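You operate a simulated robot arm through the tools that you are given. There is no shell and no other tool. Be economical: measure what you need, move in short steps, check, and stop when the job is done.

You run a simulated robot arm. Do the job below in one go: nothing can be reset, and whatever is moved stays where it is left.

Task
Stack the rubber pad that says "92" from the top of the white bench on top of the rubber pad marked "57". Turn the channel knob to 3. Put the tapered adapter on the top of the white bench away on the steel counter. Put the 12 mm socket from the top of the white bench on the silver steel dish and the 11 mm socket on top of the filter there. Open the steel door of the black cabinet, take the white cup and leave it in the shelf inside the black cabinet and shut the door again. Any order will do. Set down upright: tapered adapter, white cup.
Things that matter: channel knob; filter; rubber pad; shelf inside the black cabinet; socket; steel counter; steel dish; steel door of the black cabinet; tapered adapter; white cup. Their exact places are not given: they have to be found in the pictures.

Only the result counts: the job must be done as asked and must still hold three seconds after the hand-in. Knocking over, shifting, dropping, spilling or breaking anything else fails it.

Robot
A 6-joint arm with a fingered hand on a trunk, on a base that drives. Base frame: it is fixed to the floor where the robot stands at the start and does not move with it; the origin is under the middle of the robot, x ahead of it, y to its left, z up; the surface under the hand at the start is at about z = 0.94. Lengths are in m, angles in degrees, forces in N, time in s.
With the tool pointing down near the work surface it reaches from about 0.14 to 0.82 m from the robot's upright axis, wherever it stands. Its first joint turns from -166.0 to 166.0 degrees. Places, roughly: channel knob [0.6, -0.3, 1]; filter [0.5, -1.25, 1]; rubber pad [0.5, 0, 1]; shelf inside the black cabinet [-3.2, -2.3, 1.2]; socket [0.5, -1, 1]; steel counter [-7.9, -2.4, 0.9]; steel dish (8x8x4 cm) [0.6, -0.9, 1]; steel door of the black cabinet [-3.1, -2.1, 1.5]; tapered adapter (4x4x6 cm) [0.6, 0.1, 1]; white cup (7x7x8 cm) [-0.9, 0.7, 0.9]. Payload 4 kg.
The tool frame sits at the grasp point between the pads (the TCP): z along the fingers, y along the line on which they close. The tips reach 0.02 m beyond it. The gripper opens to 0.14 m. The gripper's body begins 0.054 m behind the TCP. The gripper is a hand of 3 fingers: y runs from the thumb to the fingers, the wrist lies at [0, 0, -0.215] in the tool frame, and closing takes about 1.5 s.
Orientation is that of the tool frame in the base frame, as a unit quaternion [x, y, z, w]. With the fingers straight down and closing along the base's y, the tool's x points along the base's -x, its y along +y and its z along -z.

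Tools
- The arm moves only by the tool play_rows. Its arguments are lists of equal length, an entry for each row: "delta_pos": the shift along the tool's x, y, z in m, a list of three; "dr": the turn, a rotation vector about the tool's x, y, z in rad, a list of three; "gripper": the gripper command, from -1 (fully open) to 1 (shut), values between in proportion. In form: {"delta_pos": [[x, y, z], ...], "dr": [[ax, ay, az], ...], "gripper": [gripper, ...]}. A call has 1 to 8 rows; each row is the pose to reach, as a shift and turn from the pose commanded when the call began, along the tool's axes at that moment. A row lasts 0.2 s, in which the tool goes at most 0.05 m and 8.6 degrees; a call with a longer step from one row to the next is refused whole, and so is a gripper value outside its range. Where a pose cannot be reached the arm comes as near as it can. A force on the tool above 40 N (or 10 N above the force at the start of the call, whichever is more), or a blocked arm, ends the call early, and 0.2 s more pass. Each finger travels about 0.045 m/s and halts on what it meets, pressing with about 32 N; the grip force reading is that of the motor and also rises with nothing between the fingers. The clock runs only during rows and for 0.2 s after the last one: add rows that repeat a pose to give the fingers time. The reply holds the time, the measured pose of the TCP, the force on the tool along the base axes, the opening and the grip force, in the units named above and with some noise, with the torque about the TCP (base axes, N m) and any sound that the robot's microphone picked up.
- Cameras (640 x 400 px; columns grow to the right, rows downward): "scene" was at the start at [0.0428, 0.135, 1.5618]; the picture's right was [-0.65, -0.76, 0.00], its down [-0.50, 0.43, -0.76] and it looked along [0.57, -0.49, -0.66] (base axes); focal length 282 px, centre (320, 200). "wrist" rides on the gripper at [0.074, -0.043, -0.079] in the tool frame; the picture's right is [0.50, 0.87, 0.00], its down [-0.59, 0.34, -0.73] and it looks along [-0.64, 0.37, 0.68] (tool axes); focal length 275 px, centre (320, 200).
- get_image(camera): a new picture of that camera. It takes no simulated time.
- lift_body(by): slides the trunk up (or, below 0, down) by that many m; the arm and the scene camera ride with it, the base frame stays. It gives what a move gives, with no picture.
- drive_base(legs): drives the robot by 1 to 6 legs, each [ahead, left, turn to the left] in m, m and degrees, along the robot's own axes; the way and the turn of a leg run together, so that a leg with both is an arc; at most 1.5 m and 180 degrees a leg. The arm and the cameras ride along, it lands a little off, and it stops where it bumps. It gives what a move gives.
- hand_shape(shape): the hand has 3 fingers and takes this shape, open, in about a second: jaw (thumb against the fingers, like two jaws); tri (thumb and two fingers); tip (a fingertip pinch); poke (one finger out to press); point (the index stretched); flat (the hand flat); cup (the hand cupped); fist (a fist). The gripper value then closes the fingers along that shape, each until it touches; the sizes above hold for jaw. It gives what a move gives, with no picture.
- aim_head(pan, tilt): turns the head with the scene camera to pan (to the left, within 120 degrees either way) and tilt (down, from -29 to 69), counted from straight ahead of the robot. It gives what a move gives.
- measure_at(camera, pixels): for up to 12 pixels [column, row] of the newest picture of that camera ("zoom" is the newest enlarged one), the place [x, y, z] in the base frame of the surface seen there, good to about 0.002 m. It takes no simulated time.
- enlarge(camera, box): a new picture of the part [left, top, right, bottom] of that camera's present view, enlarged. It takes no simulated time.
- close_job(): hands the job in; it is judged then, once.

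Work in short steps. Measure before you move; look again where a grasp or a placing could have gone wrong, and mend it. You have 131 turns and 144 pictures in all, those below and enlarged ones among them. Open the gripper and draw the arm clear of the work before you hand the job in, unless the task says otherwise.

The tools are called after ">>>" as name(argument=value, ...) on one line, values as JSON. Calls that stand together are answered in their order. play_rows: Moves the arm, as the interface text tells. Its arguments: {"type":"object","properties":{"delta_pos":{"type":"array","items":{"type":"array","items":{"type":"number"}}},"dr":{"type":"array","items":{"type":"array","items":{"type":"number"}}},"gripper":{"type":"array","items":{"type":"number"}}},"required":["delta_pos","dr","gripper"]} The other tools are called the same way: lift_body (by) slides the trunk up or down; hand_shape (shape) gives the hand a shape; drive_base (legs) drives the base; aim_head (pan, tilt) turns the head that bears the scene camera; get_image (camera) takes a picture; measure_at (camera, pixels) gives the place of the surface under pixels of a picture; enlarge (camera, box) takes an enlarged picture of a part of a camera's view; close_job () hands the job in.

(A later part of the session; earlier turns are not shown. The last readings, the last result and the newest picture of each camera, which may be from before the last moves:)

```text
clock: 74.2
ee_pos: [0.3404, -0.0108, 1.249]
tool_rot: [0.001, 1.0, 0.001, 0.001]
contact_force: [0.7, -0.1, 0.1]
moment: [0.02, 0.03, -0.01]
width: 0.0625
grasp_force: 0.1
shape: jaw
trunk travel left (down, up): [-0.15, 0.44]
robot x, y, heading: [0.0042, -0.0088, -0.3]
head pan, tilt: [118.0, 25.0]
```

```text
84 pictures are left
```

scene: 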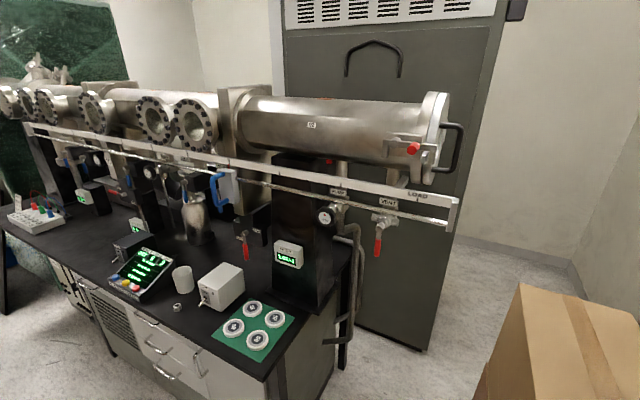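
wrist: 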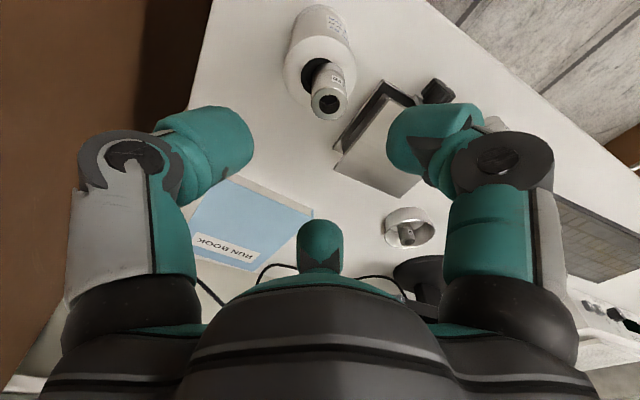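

The white cup is at (183,278) on a black bench. I measure it and the bench edge.

>>> measure_at(camera="scene", pixels=[[183, 268], [175, 272], [192, 270], [183, 290], [183, 300], [178, 307], [130, 305], [270, 372], [200, 345], [208, 297], [130, 275], [210, 335]])

>>> enlarge(camera="scene", box=[100, 220, 300, 370])

```text
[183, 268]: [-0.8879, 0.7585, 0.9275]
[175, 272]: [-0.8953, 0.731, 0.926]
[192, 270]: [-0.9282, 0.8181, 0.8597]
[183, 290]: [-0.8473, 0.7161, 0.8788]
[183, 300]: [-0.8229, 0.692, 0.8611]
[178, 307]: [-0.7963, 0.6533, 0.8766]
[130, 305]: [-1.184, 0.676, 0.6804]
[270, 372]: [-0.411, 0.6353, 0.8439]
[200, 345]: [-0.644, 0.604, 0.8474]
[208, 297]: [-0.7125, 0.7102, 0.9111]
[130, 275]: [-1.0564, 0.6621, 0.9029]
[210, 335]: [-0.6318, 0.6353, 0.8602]
```

```text
2.67 times, centred on (200, 295) of scene
```

zoom: 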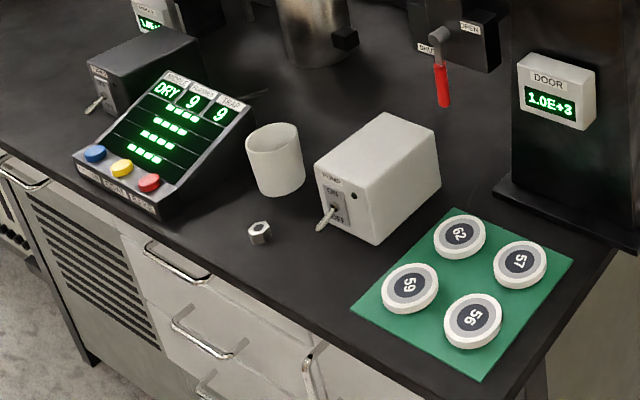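

I measure the overhead rail and pipe, the box at lower right, and the front edge for a safe approach.

>>> measure_at(camera="scene", pixels=[[130, 145], [240, 172], [400, 205], [300, 100], [222, 185], [246, 250], [520, 300], [580, 380], [490, 370], [283, 380], [377, 245], [150, 160]])

>>> aim_head(pan=118, tilt=60)

>>> get_image(camera="scene")

```text
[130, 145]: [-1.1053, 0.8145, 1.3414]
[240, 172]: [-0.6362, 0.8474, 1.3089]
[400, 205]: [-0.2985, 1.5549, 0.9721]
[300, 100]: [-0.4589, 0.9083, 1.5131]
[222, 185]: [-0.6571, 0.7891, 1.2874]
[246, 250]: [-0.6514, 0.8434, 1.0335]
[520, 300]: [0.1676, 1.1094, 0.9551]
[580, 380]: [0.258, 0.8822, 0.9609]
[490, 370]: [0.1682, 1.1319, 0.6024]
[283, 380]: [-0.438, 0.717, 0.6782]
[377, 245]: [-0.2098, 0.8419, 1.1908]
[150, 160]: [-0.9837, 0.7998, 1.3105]
```

```text
clock: 75.2
ee_pos: [0.3404, -0.011, 1.2497]
tool_rot: [0.002, 1.0, 0.001, 0.0]
contact_force: [-1.2, 0.0, 0.0]
moment: [0.01, 0.03, 0.0]
width: 0.0627
grasp_force: 0.0
shape: jaw
trunk travel left (down, up): [-0.15, 0.44]
robot x, y, heading: [-0.0005, -0.0056, -0.0]
head pan, tilt: [118.0, 60.0]
```

```text
82 pictures are left
```

scene: 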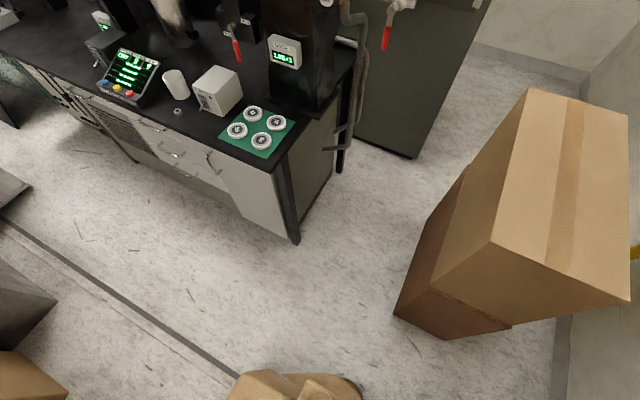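

The cup's surroundings are clear, but the door must be opened before I hold the cup. So first I pick the tapered adapter here; I look at it closely.

>>> aim_head(pan=5, tilt=55)

>>> get_image(camera="scene")

>>> get_image(camera="wrist")

```text
clock: 77.1
ee_pos: [0.3414, -0.0099, 1.2494]
tool_rot: [0.002, 1.0, 0.001, 0.001]
contact_force: [0.0, 0.1, -1.0]
moment: [-0.01, 0.0, 0.01]
width: 0.0627
grasp_force: 0.1
shape: jaw
trunk travel left (down, up): [-0.15, 0.44]
robot x, y, heading: [-0.0026, -0.0112, 0.2]
head pan, tilt: [5.0, 55.0]
```

```text
81 pictures are left
```

scene: 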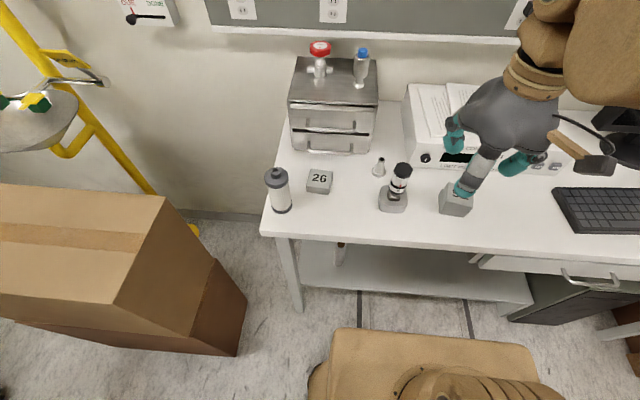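

```text
80 pictures are left
```

wrist: 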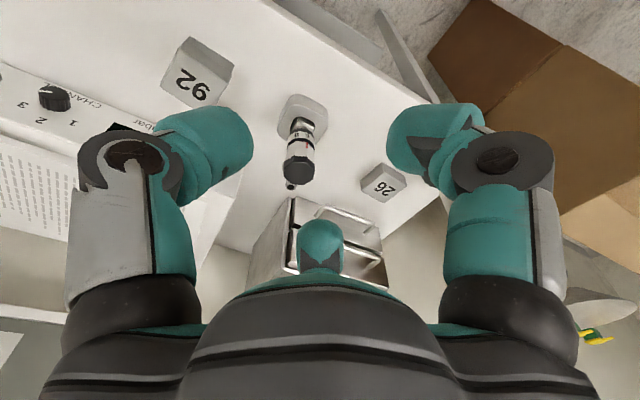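

I enlarge the adapter region at (379,166) and measure.

>>> enlarge(camera="scene", box=[330, 110, 440, 220])

>>> measure_at(camera="scene", pixels=[[381, 158], [379, 166], [379, 175], [372, 152], [330, 152], [403, 167], [398, 190], [400, 175], [372, 60], [418, 160]])

```text
3.64 times, centred on (385, 165) of scene
```

zoom: 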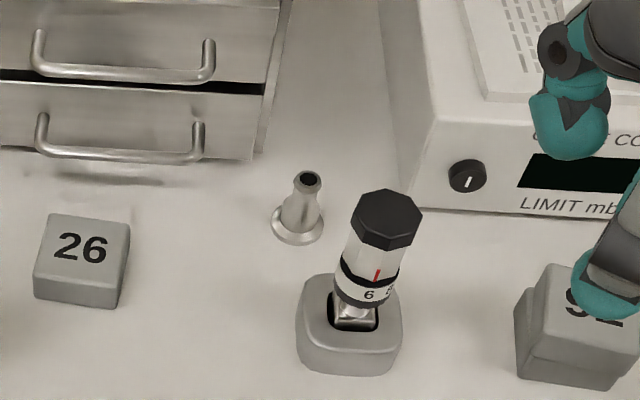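

```text
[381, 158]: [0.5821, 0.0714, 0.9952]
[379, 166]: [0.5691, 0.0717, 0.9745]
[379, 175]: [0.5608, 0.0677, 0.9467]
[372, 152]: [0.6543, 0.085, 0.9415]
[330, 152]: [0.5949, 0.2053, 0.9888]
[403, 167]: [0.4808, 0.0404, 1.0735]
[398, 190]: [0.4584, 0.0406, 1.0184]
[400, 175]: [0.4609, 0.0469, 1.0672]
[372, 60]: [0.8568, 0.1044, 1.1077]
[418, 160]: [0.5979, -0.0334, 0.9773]
```

Adapter is at about (0.578,0.070), with the dial at (0.48,0.04). I yaw the hand about -100° so the wrist camera clears the dial, moving above the adapter at height 1.25.

>>> measure_at(camera="zoom", pixels=[[299, 182], [317, 182], [308, 190], [308, 172], [273, 222], [323, 225], [298, 241], [360, 205], [420, 215], [388, 243], [390, 190], [345, 290]])

>>> play_rows(delta_pos=[[-0.03, 0.01, 0], [-0.06, 0.02, 0], [-0.09, 0.03, 0], [-0.12, 0.04, 0], [-0.15, 0.05, 0], [-0.18, 0.06, 0], [-0.21, 0.07, 0], [-0.237, 0.08, 0]], dr=[[0, 0, 0.145], [0, 0, 0.29], [0, 0, 0.435], [0, 0, 0.58], [0, 0, 0.725], [0, 0, 0.87], [0, 0, 1.015], [0, 0, 1.16]], gripper=[0.1, 0.1, 0.1, 0.1, 0.1, 0.1, 0.1, 0.1])

>>> play_rows(delta_pos=[[0, 0, 0], [0, 0, 0], [0, 0, 0], [0, 0, 0], [0, 0, 0.045], [0, 0, 0.08], [0, 0, 0.08]], dr=[[0, 0, 0.145], [0, 0, 0.29], [0, 0, 0.435], [0, 0, 0.585], [0, 0, 0.585], [0, 0, 0.585], [0, 0, 0.585]], gripper=[0.1, 0.1, 0.1, 0.1, 0.2, 0.3, 0.3])

>>> get_image(camera="wrist")

>>> get_image(camera="scene")

```text
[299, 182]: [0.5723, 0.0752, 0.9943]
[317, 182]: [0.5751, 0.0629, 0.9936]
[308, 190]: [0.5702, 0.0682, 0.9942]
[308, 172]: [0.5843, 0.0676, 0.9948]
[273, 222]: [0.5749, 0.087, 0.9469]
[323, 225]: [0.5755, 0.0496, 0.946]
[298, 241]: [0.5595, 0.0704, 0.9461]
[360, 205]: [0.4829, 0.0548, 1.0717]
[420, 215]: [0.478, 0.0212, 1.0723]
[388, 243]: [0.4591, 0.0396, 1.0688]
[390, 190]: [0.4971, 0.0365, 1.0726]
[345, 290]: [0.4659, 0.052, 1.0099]
```

```text
clock: 78.9
ee_pos: [0.5783, 0.0679, 1.2492]
tool_rot: [0.551, 0.835, 0.002, 0.0]
contact_force: [0.1, 0.6, 0.0]
moment: [0.02, -0.01, 0.01]
width: 0.0627
grasp_force: 0.0
shape: jaw
trunk travel left (down, up): [-0.15, 0.44]
robot x, y, heading: [-0.0008, -0.0075, -0.0]
head pan, tilt: [5.0, 55.0]
```

```text
clock: 80.5
ee_pos: [0.5777, 0.0691, 1.1687]
tool_rot: [0.767, 0.641, 0.001, 0.001]
contact_force: [-0.2, -0.3, 0.0]
moment: [0.02, -0.01, 0.02]
width: 0.0494
grasp_force: 0.1
shape: jaw
trunk travel left (down, up): [-0.15, 0.44]
robot x, y, heading: [-0.0008, -0.0076, -0.2]
head pan, tilt: [5.0, 55.0]
```

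```text
78 pictures are left
```

wrist: 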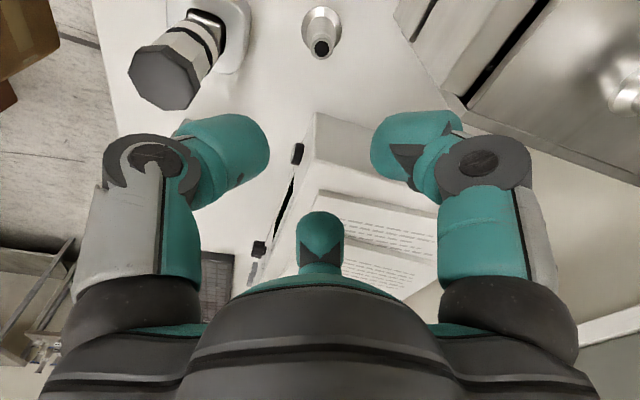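

```text
77 pictures are left
```

scene: 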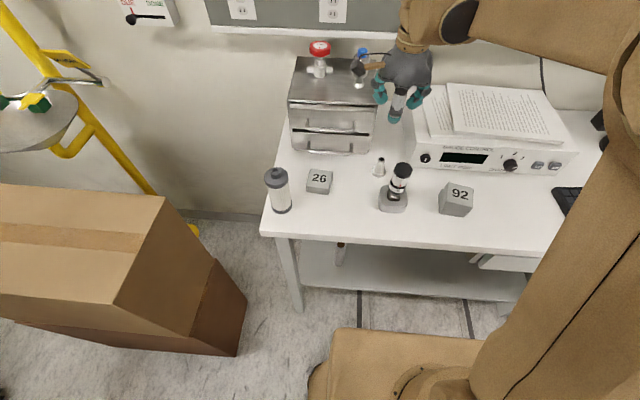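

I measure the thumb's outer parts against the dial for clearance before descending.

>>> measure_at(camera="wrist", pixels=[[112, 160], [95, 250], [90, 300], [180, 130], [160, 90], [200, 75], [165, 45], [80, 340], [320, 48], [310, 48], [330, 48]])

```text
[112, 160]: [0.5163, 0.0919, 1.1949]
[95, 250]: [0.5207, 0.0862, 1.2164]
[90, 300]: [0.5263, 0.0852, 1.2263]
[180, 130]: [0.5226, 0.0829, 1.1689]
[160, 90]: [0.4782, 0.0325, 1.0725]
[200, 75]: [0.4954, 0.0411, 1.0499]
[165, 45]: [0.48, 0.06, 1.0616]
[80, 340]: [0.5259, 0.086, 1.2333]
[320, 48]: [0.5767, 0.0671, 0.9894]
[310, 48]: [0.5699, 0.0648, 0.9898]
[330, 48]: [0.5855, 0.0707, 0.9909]
```

Thumb clears the dial by about 1.5 cm. I descend to TCP z≈0.984 in steps.

>>> play_rows(delta_pos=[[0, 0, 0.045], [0, 0, 0.09], [0, 0, 0.13], [0, 0, 0.16], [0, 0, 0.183], [0, 0, 0.183]], dr=[[0, 0, 0], [0, 0, 0], [0, 0, 0], [0, 0, 0], [0, 0, 0], [0, 0, 0]], gripper=[0.3, 0.3, 0.3, 0.3, 0.3, 0.3])

>>> get_image(camera="wrist")

>>> enlarge(camera="scene", box=[330, 110, 440, 220])

```text
clock: 81.9
ee_pos: [0.5786, 0.0683, 0.9861]
tool_rot: [0.767, 0.642, 0.001, 0.0]
contact_force: [-0.2, -0.2, -0.1]
moment: [0.01, 0.02, 0.0]
width: 0.0495
grasp_force: 0.1
shape: jaw
trunk travel left (down, up): [-0.15, 0.44]
robot x, y, heading: [0.0032, -0.0095, -0.2]
head pan, tilt: [5.0, 55.0]
```

```text
76 pictures are left
```

wrist: 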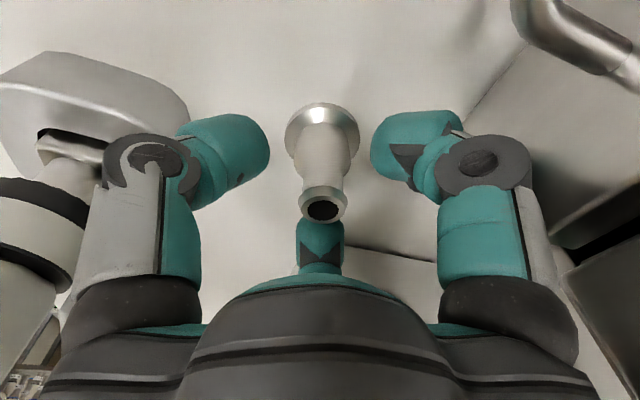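

```text
3.64 times, centred on (385, 165) of scene
```

zoom: 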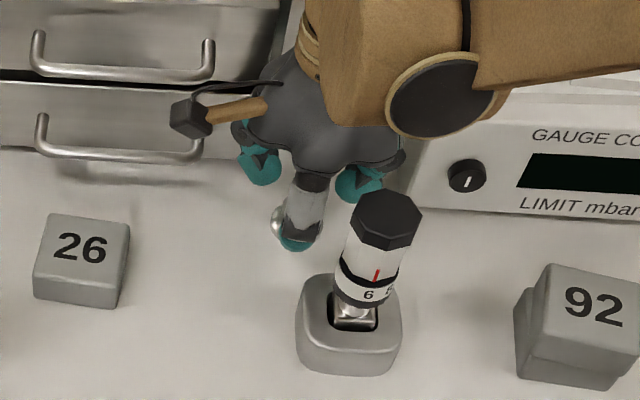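

Positioned well with no contact. I close the fingers on the neck.

>>> play_rows(delta_pos=[[0, 0, 0], [0, 0, 0], [0, 0, 0], [0, 0, 0], [0, 0, 0]], dr=[[0, 0, 0], [0, 0, 0], [0, 0, 0], [0, 0, 0], [0, 0, 0]], gripper=[0.6, 0.9, 1, 1, 1])

>>> play_rows(delta_pos=[[0, 0, -0.02], [0, 0, -0.06], [0, 0, -0.1], [0, 0, -0.145], [0, 0, -0.19], [0, 0, -0.235], [0, 0, -0.265]], dr=[[0, 0, 0], [0, 0, 0], [0, 0, 0], [0, 0, 0], [0, 0, 0], [0, 0, 0], [0, 0, 0]], gripper=[1, 1, 1, 1, 1, 1, 1])

>>> get_image(camera="wrist")

```text
clock: 83.1
ee_pos: [0.5785, 0.0682, 0.9863]
tool_rot: [0.767, 0.642, 0.001, 0.0]
contact_force: [-0.4, 0.5, -0.6]
moment: [-0.01, -0.01, 0.0]
width: 0.0149
grasp_force: 32.0
shape: jaw
trunk travel left (down, up): [-0.15, 0.44]
robot x, y, heading: [-0.0016, -0.0074, 0.0]
head pan, tilt: [5.0, 55.0]
```

```text
clock: 84.7
ee_pos: [0.5783, 0.0676, 1.2514]
tool_rot: [0.767, 0.642, 0.0, 0.0]
contact_force: [0.8, 0.5, -0.5]
moment: [-0.01, 0.01, 0.01]
width: 0.015
grasp_force: 31.6
shape: jaw
trunk travel left (down, up): [-0.15, 0.44]
robot x, y, heading: [0.003, -0.006, -0.1]
head pan, tilt: [5.0, 55.0]
```

```text
74 pictures are left
```

wrist: 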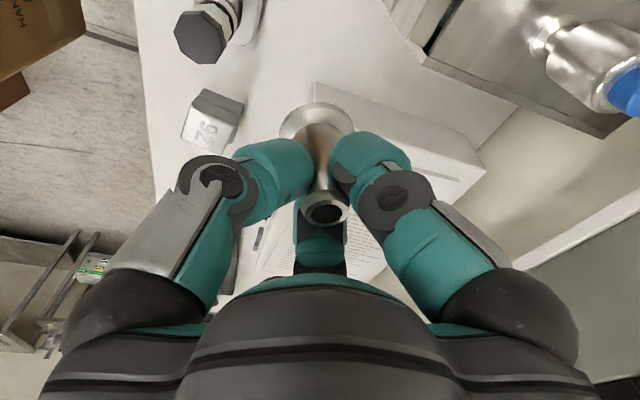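

The adapter is held securely. I retract to the carry pose, turn the robot to face -x, and look ahead along the aisle.

>>> play_rows(delta_pos=[[-0.02, -0.037, 0], [-0.04, -0.074, 0], [-0.06, -0.11, 0], [-0.08, -0.147, 0], [-0.1, -0.184, 0], [-0.118, -0.221, 0], [-0.118, -0.221, 0]], dr=[[0, 0, 0], [0, 0, 0], [0, 0, 0], [0, 0, 0], [0, 0, 0], [0, 0, 0], [0, 0, 0]], gripper=[1, 1, 1, 1, 1, 1, 1])

>>> drive_base(legs=[[-0.1, 0.05, 0], [0, 0, 180]])

>>> aim_head(pan=25, tilt=20)

>>> get_image(camera="scene")

```text
clock: 86.3
ee_pos: [0.3386, -0.0096, 1.2491]
tool_rot: [0.768, 0.64, 0.001, 0.0]
contact_force: [0.1, -0.6, -1.1]
moment: [-0.02, -0.02, 0.0]
width: 0.0146
grasp_force: 31.6
shape: jaw
trunk travel left (down, up): [-0.15, 0.44]
robot x, y, heading: [-0.002, -0.012, -0.1]
head pan, tilt: [5.0, 55.0]
```

```text
clock: 94.8
ee_pos: [-0.4418, 0.0386, 1.2499]
tool_rot: [-0.644, 0.765, -0.001, -0.002]
contact_force: [0.9, -0.5, -1.0]
moment: [0.0, 0.01, 0.0]
width: 0.0147
grasp_force: 31.5
shape: jaw
trunk travel left (down, up): [-0.15, 0.44]
robot x, y, heading: [-0.1008, 0.0426, -179.7]
head pan, tilt: [5.0, 55.0]
```

```text
clock: 95.9
ee_pos: [-0.4408, 0.0396, 1.2491]
tool_rot: [-0.644, 0.765, 0.0, -0.002]
contact_force: [-0.1, 0.5, -0.9]
moment: [0.02, 0.02, 0.02]
width: 0.0148
grasp_force: 31.6
shape: jaw
trunk travel left (down, up): [-0.15, 0.44]
robot x, y, heading: [-0.1026, 0.0389, -179.7]
head pan, tilt: [25.0, 20.0]
```

```text
73 pictures are left
```

scene: 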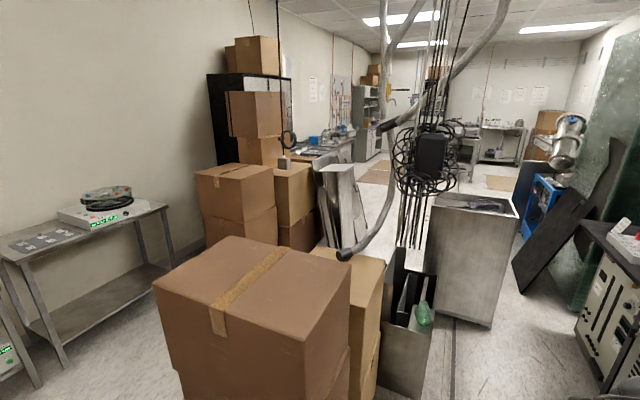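

I measure obstacles along the aisle: bin, hanging cables, equipment at right, black cabinet, cartons.

>>> measure_at(camera="scene", pixels=[[470, 325], [433, 310], [515, 215], [430, 150], [410, 390], [395, 250], [345, 250], [580, 330], [540, 240], [520, 290], [405, 220], [380, 300]])

>>> measure_at(camera="scene", pixels=[[225, 110], [280, 80], [265, 110], [265, 150], [215, 200], [300, 200], [330, 220], [310, 150], [370, 110], [500, 140], [390, 170], [490, 190]])

>>> enlarge(camera="scene", box=[190, 30, 420, 200])

```text
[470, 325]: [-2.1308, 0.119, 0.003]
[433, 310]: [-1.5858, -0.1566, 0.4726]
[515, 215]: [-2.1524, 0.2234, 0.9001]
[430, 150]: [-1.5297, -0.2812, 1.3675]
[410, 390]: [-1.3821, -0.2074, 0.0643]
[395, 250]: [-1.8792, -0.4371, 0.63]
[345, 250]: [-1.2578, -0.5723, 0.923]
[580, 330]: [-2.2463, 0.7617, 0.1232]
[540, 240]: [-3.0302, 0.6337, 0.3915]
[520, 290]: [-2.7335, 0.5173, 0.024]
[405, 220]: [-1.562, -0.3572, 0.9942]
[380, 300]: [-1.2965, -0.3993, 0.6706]
```

```text
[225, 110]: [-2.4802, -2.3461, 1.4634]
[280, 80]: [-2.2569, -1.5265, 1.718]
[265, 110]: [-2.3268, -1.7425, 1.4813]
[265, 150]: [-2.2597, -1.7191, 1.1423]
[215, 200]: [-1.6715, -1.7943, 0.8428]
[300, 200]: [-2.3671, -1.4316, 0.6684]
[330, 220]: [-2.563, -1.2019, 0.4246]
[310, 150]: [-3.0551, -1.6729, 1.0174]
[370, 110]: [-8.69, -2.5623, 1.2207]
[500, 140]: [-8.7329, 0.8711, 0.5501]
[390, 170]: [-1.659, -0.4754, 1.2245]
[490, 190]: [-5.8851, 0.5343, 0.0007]
```

```text
2.35 times, centred on (305, 115) of scene
```

zoom: 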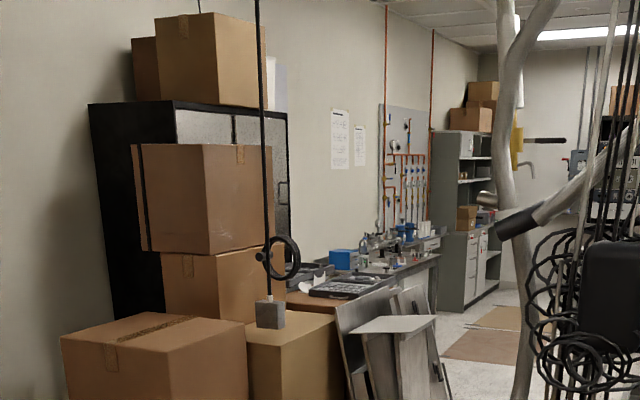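

The aisle narrows between the steel bin (y<0.22, x≈-2.1) and equipment at right (y>0.52). I advance to about x=-0.95 at y=0.38 and look again ahead and down.

>>> drive_base(legs=[[0.4, -0.34, 0], [0.45, 0, 0]])

>>> aim_head(pan=0, tilt=40)

>>> get_image(camera="scene")

```text
clock: 101.2
ee_pos: [-1.2932, 0.3755, 1.2503]
tool_rot: [-0.644, 0.765, -0.002, -0.001]
contact_force: [-0.3, 0.6, -0.5]
moment: [0.04, -0.04, 0.02]
width: 0.015
grasp_force: 31.5
shape: jaw
trunk travel left (down, up): [-0.15, 0.44]
robot x, y, heading: [-0.952, 0.3776, -179.4]
head pan, tilt: [25.0, 20.0]
```

```text
clock: 102.1
ee_pos: [-1.2923, 0.3754, 1.2507]
tool_rot: [-0.644, 0.765, 0.0, -0.002]
contact_force: [-1.1, -0.1, -0.5]
moment: [-0.04, -0.02, 0.04]
width: 0.0148
grasp_force: 31.9
shape: jaw
trunk travel left (down, up): [-0.15, 0.44]
robot x, y, heading: [-0.953, 0.377, -179.6]
head pan, tilt: [0.0, 40.0]
```

```text
71 pictures are left
```

scene: 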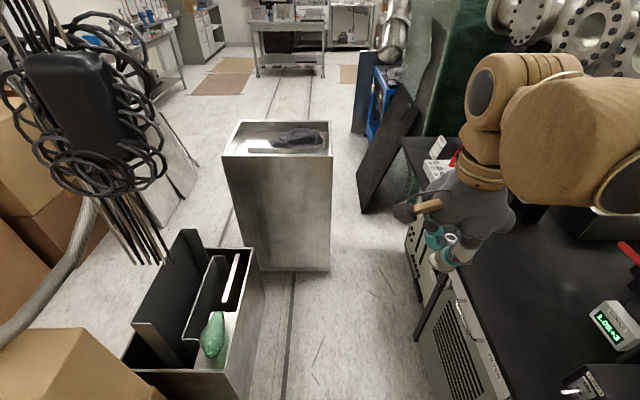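

I measure the gap's edges more precisely.

>>> measure_at(camera="scene", pixels=[[330, 268], [331, 155], [328, 122], [236, 268], [245, 122], [362, 212], [410, 105], [415, 300], [437, 260], [262, 270], [225, 155], [418, 330]])

>>> measure_at(camera="scene", pixels=[[360, 130], [385, 75], [265, 75], [180, 200], [120, 120], [150, 265], [325, 75], [185, 90], [230, 90], [340, 200], [200, 130], [170, 220]])

```text
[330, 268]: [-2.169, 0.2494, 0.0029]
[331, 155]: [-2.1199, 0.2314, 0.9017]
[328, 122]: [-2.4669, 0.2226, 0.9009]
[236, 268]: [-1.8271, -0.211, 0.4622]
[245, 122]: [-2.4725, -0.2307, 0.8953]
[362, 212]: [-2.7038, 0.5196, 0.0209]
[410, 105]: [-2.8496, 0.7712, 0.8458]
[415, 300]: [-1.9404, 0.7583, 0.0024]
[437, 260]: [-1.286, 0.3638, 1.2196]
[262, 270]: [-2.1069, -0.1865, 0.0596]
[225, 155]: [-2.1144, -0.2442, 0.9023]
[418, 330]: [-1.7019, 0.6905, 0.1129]
```

```text
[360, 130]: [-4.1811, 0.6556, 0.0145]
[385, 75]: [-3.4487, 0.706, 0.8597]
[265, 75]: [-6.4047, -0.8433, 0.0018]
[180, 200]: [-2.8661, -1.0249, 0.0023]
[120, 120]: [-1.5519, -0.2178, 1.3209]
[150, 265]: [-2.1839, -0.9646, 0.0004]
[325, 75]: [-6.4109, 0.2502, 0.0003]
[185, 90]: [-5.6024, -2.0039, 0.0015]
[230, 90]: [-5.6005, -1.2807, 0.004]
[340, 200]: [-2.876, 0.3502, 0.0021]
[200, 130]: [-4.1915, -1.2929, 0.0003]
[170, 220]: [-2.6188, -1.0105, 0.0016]
```

The north lane is too tight (bin to slab leaves under 0.3 m). The south side looks wider, around y≈-1.2 behind the carton stack, so I back out and drive there.

>>> drive_base(legs=[[-0.45, 0, 0], [-0.5, 0.37, 0], [0, 1.2, 0]])

>>> aim_head(pan=10, tilt=30)

>>> get_image(camera="scene")

```text
clock: 113.6
ee_pos: [-0.3289, -1.1799, 1.2502]
tool_rot: [-0.646, 0.763, 0.001, -0.001]
contact_force: [1.2, -0.1, -1.1]
moment: [0.0, -0.02, 0.0]
width: 0.0149
grasp_force: 31.8
shape: jaw
trunk travel left (down, up): [-0.15, 0.44]
robot x, y, heading: [0.0066, -1.177, -179.2]
head pan, tilt: [0.0, 40.0]
```

```text
clock: 114.3
ee_pos: [-0.3283, -1.18, 1.2504]
tool_rot: [-0.645, 0.764, 0.001, -0.001]
contact_force: [-0.6, 0.8, -1.1]
moment: [0.0, -0.01, 0.01]
width: 0.0147
grasp_force: 32.2
shape: jaw
trunk travel left (down, up): [-0.15, 0.44]
robot x, y, heading: [0.0115, -1.1751, -179.3]
head pan, tilt: [10.0, 30.0]
```

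```text
70 pictures are left
```

scene: 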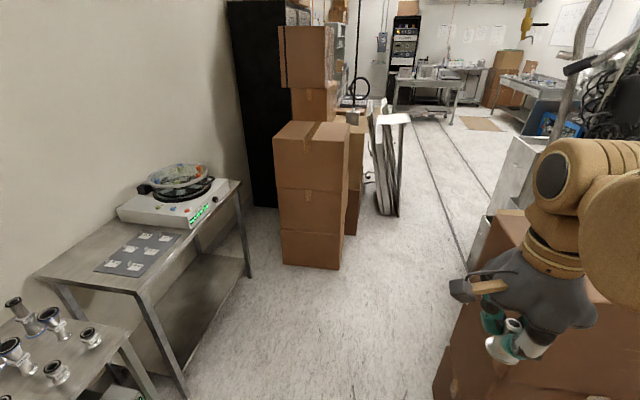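

A wide aisle is visible. I measure its borders.

>>> measure_at(camera="scene", pixels=[[343, 262], [440, 385], [398, 214], [368, 180], [480, 250], [450, 360], [185, 395], [250, 275], [283, 260], [357, 225], [412, 115], [500, 120]])

>>> measure_at(camera="scene", pixels=[[400, 250], [420, 320], [360, 330], [450, 180], [265, 200], [300, 15], [340, 60], [360, 110], [455, 120], [510, 130], [410, 160], [480, 127]])

```text
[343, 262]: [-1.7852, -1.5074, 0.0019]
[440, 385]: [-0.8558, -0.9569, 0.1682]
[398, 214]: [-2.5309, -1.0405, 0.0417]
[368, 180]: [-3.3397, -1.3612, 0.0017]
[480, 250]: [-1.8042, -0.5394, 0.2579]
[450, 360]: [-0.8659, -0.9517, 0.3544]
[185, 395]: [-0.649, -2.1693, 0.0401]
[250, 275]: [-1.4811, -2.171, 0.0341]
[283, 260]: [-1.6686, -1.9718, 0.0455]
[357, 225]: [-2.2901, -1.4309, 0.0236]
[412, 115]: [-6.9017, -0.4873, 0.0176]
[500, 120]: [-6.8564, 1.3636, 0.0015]
```

```text
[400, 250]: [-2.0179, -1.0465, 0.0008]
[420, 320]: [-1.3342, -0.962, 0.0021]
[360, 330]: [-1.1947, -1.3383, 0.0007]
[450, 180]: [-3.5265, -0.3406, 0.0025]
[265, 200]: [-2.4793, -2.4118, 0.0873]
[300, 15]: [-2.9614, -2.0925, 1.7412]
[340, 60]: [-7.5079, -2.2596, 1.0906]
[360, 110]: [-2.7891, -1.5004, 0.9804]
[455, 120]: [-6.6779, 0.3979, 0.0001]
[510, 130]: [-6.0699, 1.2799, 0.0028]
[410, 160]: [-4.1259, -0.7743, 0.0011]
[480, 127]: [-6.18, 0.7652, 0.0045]
```

Route: straight to x=-1.2, slip diagonally between carton B and the bins, to about (-3.3,-0.65). I drive and then look left at the cabinet.

>>> drive_base(legs=[[1.2, 0, 0], [0.6, -0.17, 0], [0.6, -0.4, 0], [0.9, 0, 0]])

>>> aim_head(pan=75, tilt=20)

>>> get_image(camera="scene")

>>> aim_head(pan=10, tilt=25)

>>> get_image(camera="scene")

```text
clock: 131.3
ee_pos: [-3.6224, -0.6412, 1.2506]
tool_rot: [-0.646, 0.764, 0.001, -0.002]
contact_force: [-0.2, 0.3, -0.8]
moment: [-0.01, 0.0, -0.02]
width: 0.0148
grasp_force: 31.7
shape: jaw
trunk travel left (down, up): [-0.15, 0.44]
robot x, y, heading: [-3.28, -0.6374, -179.5]
head pan, tilt: [10.0, 30.0]
```

```text
clock: 132.7
ee_pos: [-3.6224, -0.642, 1.2503]
tool_rot: [-0.646, 0.763, 0.0, -0.001]
contact_force: [0.9, 1.0, -1.1]
moment: [0.0, 0.02, 0.03]
width: 0.0149
grasp_force: 31.3
shape: jaw
trunk travel left (down, up): [-0.15, 0.44]
robot x, y, heading: [-3.2802, -0.6382, -179.4]
head pan, tilt: [75.0, 20.0]
```

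```text
69 pictures are left
```

scene: 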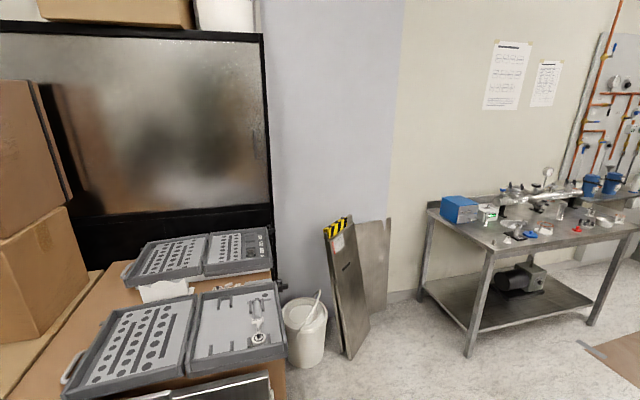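

```text
clock: 134.0
ee_pos: [-3.622, -0.6408, 1.2502]
tool_rot: [-0.645, 0.764, 0.001, -0.001]
contact_force: [0.0, -0.1, 0.2]
moment: [0.02, 0.02, 0.01]
width: 0.0149
grasp_force: 32.0
shape: jaw
trunk travel left (down, up): [-0.15, 0.44]
robot x, y, heading: [-3.281, -0.6375, -179.4]
head pan, tilt: [10.0, 25.0]
```

```text
68 pictures are left
```

scene: 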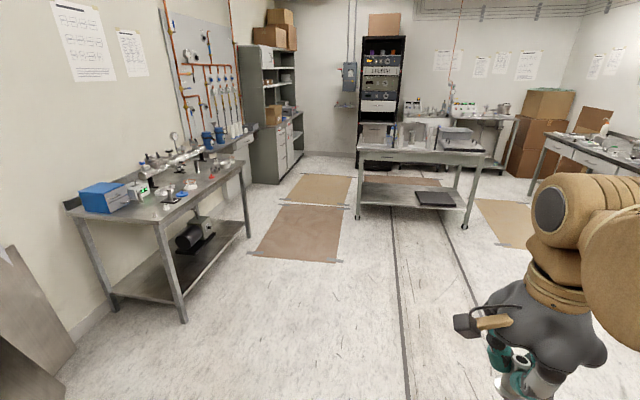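

I measure the steel counter area ahead around (280,120) and the path to it.

>>> measure_at(camera="scene", pixels=[[285, 115], [292, 122], [270, 122], [275, 180], [300, 160], [185, 320], [248, 235], [360, 220], [270, 60], [215, 140], [250, 130], [300, 200]])

>>> enlarge(camera="scene", box=[140, 20, 380, 200])

```text
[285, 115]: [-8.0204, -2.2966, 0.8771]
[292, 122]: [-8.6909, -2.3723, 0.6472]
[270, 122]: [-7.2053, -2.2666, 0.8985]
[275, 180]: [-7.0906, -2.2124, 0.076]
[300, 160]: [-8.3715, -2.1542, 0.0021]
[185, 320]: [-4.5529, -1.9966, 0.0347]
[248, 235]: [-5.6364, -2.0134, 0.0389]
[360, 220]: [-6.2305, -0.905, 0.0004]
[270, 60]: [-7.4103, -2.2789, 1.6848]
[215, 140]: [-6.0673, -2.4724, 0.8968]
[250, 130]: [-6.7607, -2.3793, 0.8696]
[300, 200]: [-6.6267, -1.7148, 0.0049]
```

```text
2.22 times, centred on (260, 110) of scene
```

zoom: 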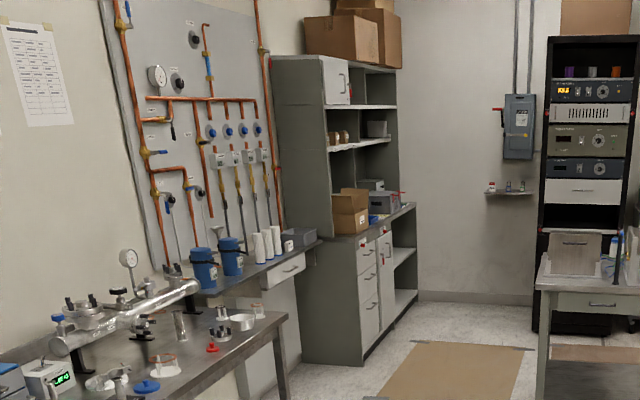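

The counter under the grey shelf unit (x -7.1..-8.5, front y≈-2.2, z≈0.88–0.90) matches. I drive to about (-7.85,-1.5), turn left to face it, and look.

>>> drive_base(legs=[[1.0, 0.4, 0], [1.0, 0.4, 0], [1.3, 0, 0], [1.25, 0, 0], [0, 0, 90]])

>>> aim_head(pan=0, tilt=40)

>>> get_image(camera="scene")

```text
clock: 160.6
ee_pos: [-7.8156, -1.8659, 1.2498]
tool_rot: [0.997, -0.078, 0.002, 0.001]
contact_force: [-0.7, 1.2, -1.5]
moment: [0.03, -0.01, 0.0]
width: 0.0148
grasp_force: 32.1
shape: jaw
trunk travel left (down, up): [-0.15, 0.44]
robot x, y, heading: [-7.8227, -1.5256, -88.8]
head pan, tilt: [10.0, 25.0]
```

```text
clock: 161.3
ee_pos: [-7.8162, -1.865, 1.2504]
tool_rot: [0.997, -0.077, 0.0, 0.001]
contact_force: [0.4, 0.9, -1.2]
moment: [0.03, 0.01, 0.02]
width: 0.0147
grasp_force: 31.8
shape: jaw
trunk travel left (down, up): [-0.15, 0.44]
robot x, y, heading: [-7.825, -1.5292, -88.9]
head pan, tilt: [0.0, 40.0]
```

```text
66 pictures are left
```

scene: 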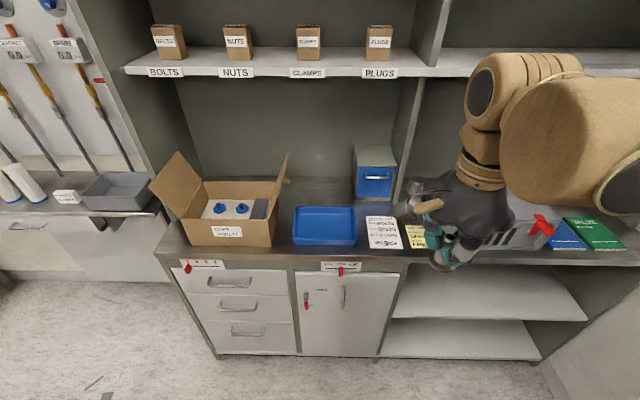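

I enlarge to find free counter surface and measure.

>>> enlarge(camera="scene", box=[270, 130, 480, 270])

>>> measure_at(camera="scene", pixels=[[325, 190], [325, 203], [296, 243], [356, 243], [325, 250], [382, 200], [382, 250], [355, 200], [290, 200], [405, 205], [375, 75], [415, 235]])

```text
2.86 times, centred on (375, 200) of scene
```

zoom: 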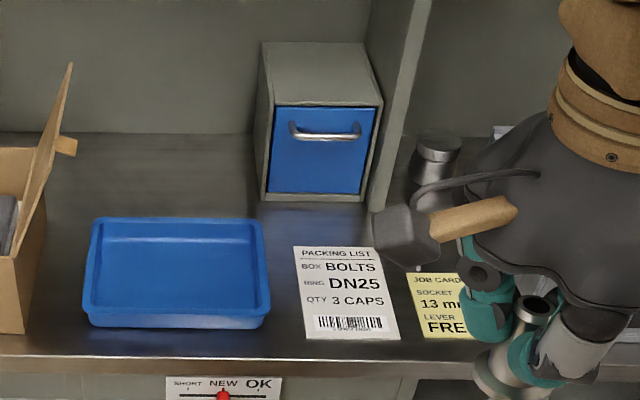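

```text
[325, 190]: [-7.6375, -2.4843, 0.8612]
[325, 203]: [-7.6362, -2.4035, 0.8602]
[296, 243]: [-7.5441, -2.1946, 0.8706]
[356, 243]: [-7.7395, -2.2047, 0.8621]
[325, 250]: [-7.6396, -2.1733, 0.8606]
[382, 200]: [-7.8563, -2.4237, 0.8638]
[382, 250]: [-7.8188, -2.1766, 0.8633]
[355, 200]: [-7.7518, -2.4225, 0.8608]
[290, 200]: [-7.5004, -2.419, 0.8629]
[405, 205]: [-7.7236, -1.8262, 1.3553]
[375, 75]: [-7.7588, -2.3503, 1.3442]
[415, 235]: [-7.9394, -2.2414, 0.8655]
```

Free steel surface lies behind the blue tray, around (-7.62,-2.49), z 0.861. I measure the carton flap, cabinet and shelf edges, lower the trunk, rotate the hand so its camera faces back, and drive closer.

>>> measure_at(camera="scene", pixels=[[286, 158], [280, 185], [287, 180], [357, 148], [357, 195], [360, 160], [300, 60], [300, 74], [322, 210], [300, 212]])

>>> play_rows(delta_pos=[[0, 0, 0], [0, 0, 0], [0, 0, 0], [0, 0, 0], [0, 0, 0], [0, 0, 0], [0, 0, 0], [0, 0, 0]], dr=[[0, 0, -0.145], [0, 0, -0.29], [0, 0, -0.435], [0, 0, -0.58], [0, 0, -0.725], [0, 0, -0.87], [0, 0, -1.015], [0, 0, -1.16]], gripper=[1, 1, 1, 1, 1, 1, 1, 1])

>>> play_rows(delta_pos=[[0, 0, 0], [0, 0, 0], [0, 0, 0]], dr=[[0, 0, -0.145], [0, 0, -0.24], [0, 0, -0.24]], gripper=[1, 1, 1])

>>> drive_base(legs=[[0.24, 0.2, 0]])

>>> lift_body(by=-0.12)

>>> get_image(camera="scene")

>>> get_image(camera="wrist")

```text
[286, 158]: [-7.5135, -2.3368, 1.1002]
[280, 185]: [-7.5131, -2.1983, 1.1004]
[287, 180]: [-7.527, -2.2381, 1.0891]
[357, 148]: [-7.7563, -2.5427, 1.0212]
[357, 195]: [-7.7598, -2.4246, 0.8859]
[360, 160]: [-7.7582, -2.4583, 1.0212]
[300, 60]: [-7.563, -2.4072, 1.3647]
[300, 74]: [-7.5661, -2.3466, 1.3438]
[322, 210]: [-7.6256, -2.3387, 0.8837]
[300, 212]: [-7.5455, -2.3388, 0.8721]
```

```text
clock: 163.2
ee_pos: [-7.8157, -1.865, 1.2504]
tool_rot: [0.876, 0.482, 0.001, 0.001]
contact_force: [0.7, 1.1, -0.5]
moment: [0.0, 0.02, 0.0]
width: 0.015
grasp_force: 32.0
shape: jaw
trunk travel left (down, up): [-0.15, 0.44]
robot x, y, heading: [-7.8215, -1.5264, -88.6]
head pan, tilt: [0.0, 40.0]
```

```text
clock: 163.9
ee_pos: [-7.8144, -1.8645, 1.2503]
tool_rot: [0.812, 0.584, 0.0, 0.001]
contact_force: [0.1, -0.2, -0.7]
moment: [0.02, 0.0, 0.03]
width: 0.0147
grasp_force: 31.1
shape: jaw
trunk travel left (down, up): [-0.15, 0.44]
robot x, y, heading: [-7.8201, -1.5269, -88.8]
head pan, tilt: [0.0, 40.0]
```

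```text
clock: 166.0
ee_pos: [-7.6141, -2.1016, 1.2504]
tool_rot: [0.814, 0.581, 0.0, 0.0]
contact_force: [-0.4, 0.0, -0.9]
moment: [0.02, 0.0, -0.02]
width: 0.0149
grasp_force: 32.3
shape: jaw
trunk travel left (down, up): [-0.15, 0.44]
robot x, y, heading: [-7.6201, -1.7589, -89.4]
head pan, tilt: [0.0, 40.0]
```

```text
clock: 167.5
ee_pos: [-7.6138, -2.101, 1.131]
tool_rot: [0.814, 0.58, 0.0, 0.001]
contact_force: [-0.5, 0.7, -0.2]
moment: [0.0, -0.04, 0.03]
width: 0.0148
grasp_force: 31.9
shape: jaw
trunk travel left (down, up): [-0.03, 0.56]
robot x, y, heading: [-7.6164, -1.7589, -89.3]
head pan, tilt: [0.0, 40.0]
```

```text
64 pictures are left
```

scene: 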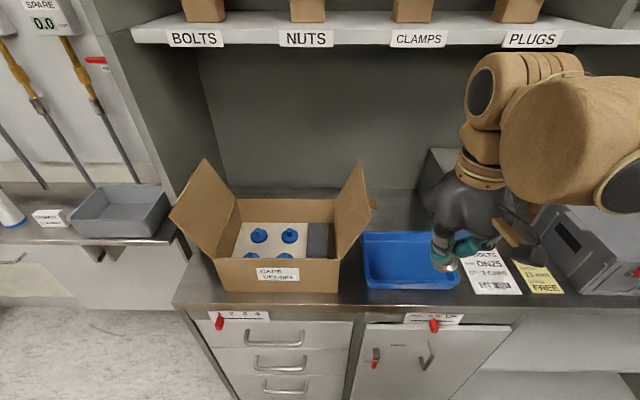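

```text
63 pictures are left
```

wrist: 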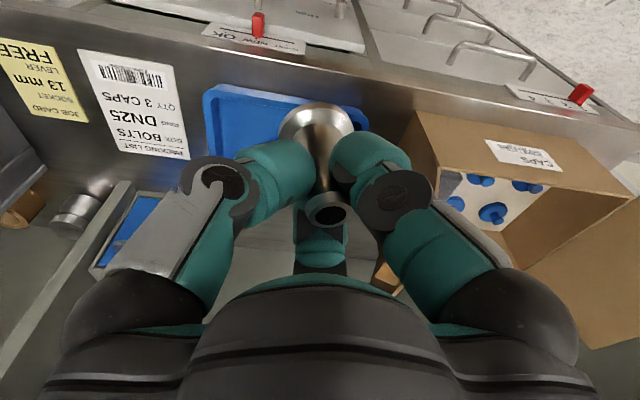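

Clearances are fine at x≈-7.64. I move in over the tray to (-7.64,-2.43) while lowering to TCP 1.0, then look.

>>> play_rows(delta_pos=[[-0.04, 0.0103, 0.02], [-0.08, 0.0205, 0.045], [-0.12, 0.031, 0.065], [-0.16, 0.041, 0.085], [-0.2, 0.051, 0.1], [-0.24, 0.0615, 0.115], [-0.28, 0.072, 0.125], [-0.32, 0.082, 0.131]], dr=[[0, 0, 0], [0, 0, 0], [0, 0, 0], [0, 0, 0], [0, 0, 0], [0, 0, 0], [0, 0, 0], [0, 0, 0]], gripper=[1, 1, 1, 1, 1, 1, 1, 1])

>>> get_image(camera="scene")

>>> get_image(camera="wrist")

```text
clock: 169.3
ee_pos: [-7.6402, -2.43, 0.9992]
tool_rot: [0.814, 0.581, 0.0, 0.0]
contact_force: [-0.1, 0.3, -1.2]
moment: [-0.02, 0.0, 0.0]
width: 0.0149
grasp_force: 32.3
shape: jaw
trunk travel left (down, up): [-0.03, 0.56]
robot x, y, heading: [-7.618, -1.7599, -89.1]
head pan, tilt: [0.0, 40.0]
```

```text
62 pictures are left
```

scene: 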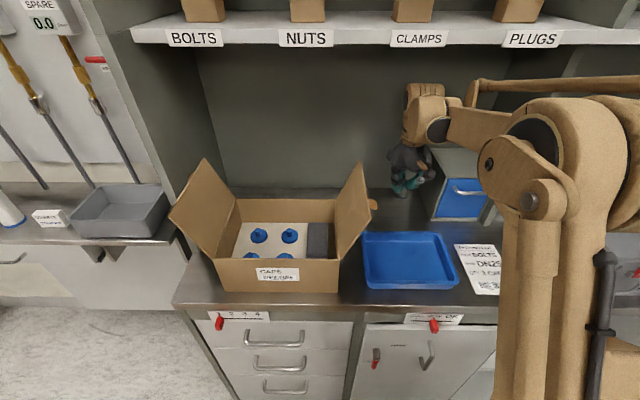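

```text
61 pictures are left
```

wrist: 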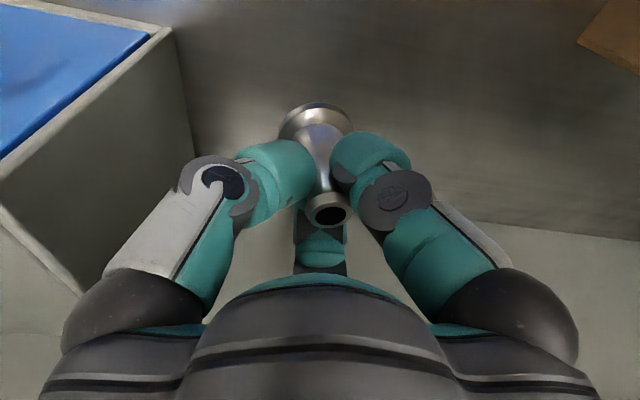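

Clear on all sides. I lower to TCP ≈0.9065, release and rise.

>>> play_rows(delta_pos=[[0, 0, 0.04], [0, 0, 0.075], [0, 0, 0.0925], [0, 0, 0.0925], [0, 0, 0.0925], [0, 0, 0.0925], [0, 0, 0.0925], [0, 0, 0.0925]], dr=[[0, 0, 0], [0, 0, 0], [0, 0, 0], [0, 0, 0], [0, 0, 0], [0, 0, 0], [0, 0, 0], [0, 0, 0]], gripper=[1, 1, 1, 1, 0.7, 0.4, 0.3, 0.3])

>>> get_image(camera="wrist")

```text
clock: 171.1
ee_pos: [-7.6399, -2.4296, 0.9071]
tool_rot: [0.815, 0.58, 0.0, 0.002]
contact_force: [-0.3, 0.4, 0.3]
moment: [-0.02, -0.02, 0.02]
width: 0.0486
grasp_force: 0.0
shape: jaw
trunk travel left (down, up): [-0.03, 0.56]
robot x, y, heading: [-7.6187, -1.7599, -88.9]
head pan, tilt: [0.0, 40.0]
```

```text
60 pictures are left
```

wrist: 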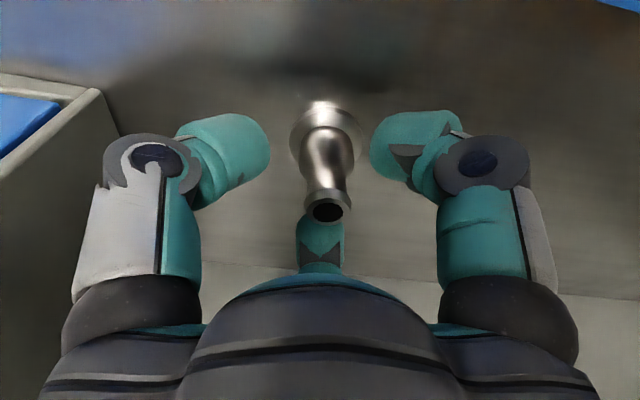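

The adapter stands. I rise 0.093 and reverse out over the tray.

>>> play_rows(delta_pos=[[0, 0, -0.045], [0, 0, -0.0925], [0.04, -0.0105, -0.1], [0.08, -0.0205, -0.115], [0.12, -0.031, -0.13], [0.16, -0.041, -0.15], [0.2, -0.051, -0.17], [0.24, -0.0615, -0.19]], dr=[[0, 0, 0], [0, 0, 0], [0, 0, 0], [0, 0, 0], [0, 0, 0], [0, 0, 0], [0, 0, 0], [0, 0, 0]], gripper=[0.3, 0.3, 0.3, 0.3, 0.3, 0.3, 0.3, 0.3])

>>> play_rows(delta_pos=[[0.04, -0.01, -0.01], [0.08, -0.02, -0.02], [0.08, -0.02, -0.02]], dr=[[0, 0, 0], [0, 0, 0], [0, 0, 0]], gripper=[0.3, 0.3, 0.3])

>>> enlarge(camera="scene", box=[320, 130, 500, 300])

```text
clock: 172.9
ee_pos: [-7.6216, -2.1827, 1.0973]
tool_rot: [0.814, 0.58, 0.0, 0.002]
contact_force: [0.0, 0.0, -0.3]
moment: [-0.03, -0.06, -0.02]
width: 0.0484
grasp_force: 0.0
shape: jaw
trunk travel left (down, up): [-0.03, 0.56]
robot x, y, heading: [-7.6197, -1.7593, -89.4]
head pan, tilt: [0.0, 40.0]
```

```text
clock: 173.7
ee_pos: [-7.6134, -2.1, 1.1165]
tool_rot: [0.814, 0.58, 0.0, 0.001]
contact_force: [-0.2, 0.7, -0.1]
moment: [0.0, 0.0, 0.0]
width: 0.0486
grasp_force: 0.0
shape: jaw
trunk travel left (down, up): [-0.03, 0.56]
robot x, y, heading: [-7.621, -1.7595, -89.2]
head pan, tilt: [0.0, 40.0]
```

```text
2.35 times, centred on (410, 215) of scene
```

zoom: 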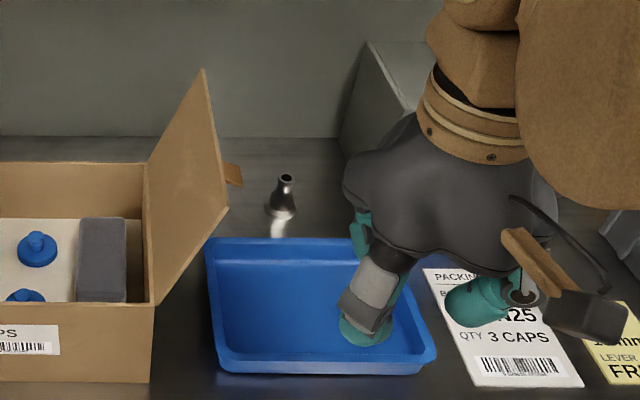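

The adapter stands clear on the counter. I raise the trunk back, drive back toward the cabinet facing +x, and look at it.

>>> drive_base(legs=[[-0.3, 0, 0], [0, 0, 90], [1.3, 0, 0], [1.3, 0, 0], [1.0, 0.3, 0]])

>>> lift_body(by=0.12)

>>> aim_head(pan=-45, tilt=20)

>>> get_image(camera="scene")

```text
clock: 196.9
ee_pos: [-3.6647, -1.1393, 1.1161]
tool_rot: [0.171, 0.985, 0.0, 0.001]
contact_force: [-0.8, 0.5, -0.7]
moment: [-0.01, 0.0, 0.0]
width: 0.0489
grasp_force: 0.1
shape: jaw
trunk travel left (down, up): [-0.03, 0.56]
robot x, y, heading: [-4.0043, -1.1402, 0.5]
head pan, tilt: [0.0, 40.0]
```

```text
clock: 198.4
ee_pos: [-3.6633, -1.138, 1.2359]
tool_rot: [0.17, 0.985, 0.001, 0.001]
contact_force: [0.0, -0.2, 0.2]
moment: [0.03, -0.02, -0.04]
width: 0.0488
grasp_force: 0.0
shape: jaw
trunk travel left (down, up): [-0.15, 0.44]
robot x, y, heading: [-4.0009, -1.1416, 0.4]
head pan, tilt: [0.0, 40.0]
```

```text
clock: 199.6
ee_pos: [-3.6632, -1.1381, 1.2365]
tool_rot: [0.17, 0.985, 0.001, 0.001]
contact_force: [-0.2, -0.1, 0.2]
moment: [0.04, 0.01, 0.0]
width: 0.0487
grasp_force: 0.1
shape: jaw
trunk travel left (down, up): [-0.15, 0.44]
robot x, y, heading: [-4.0017, -1.1422, 0.3]
head pan, tilt: [-45.0, 20.0]
```

```text
58 pictures are left
```

scene: 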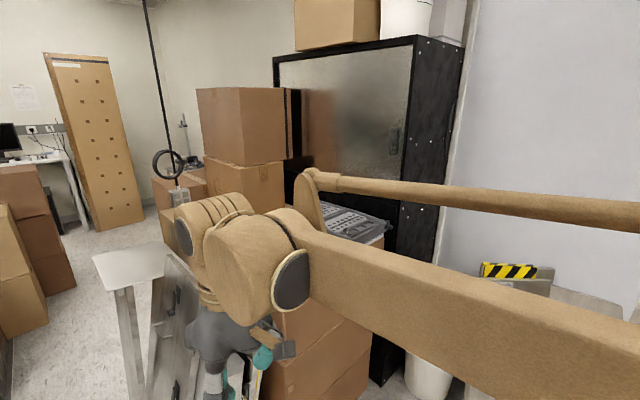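

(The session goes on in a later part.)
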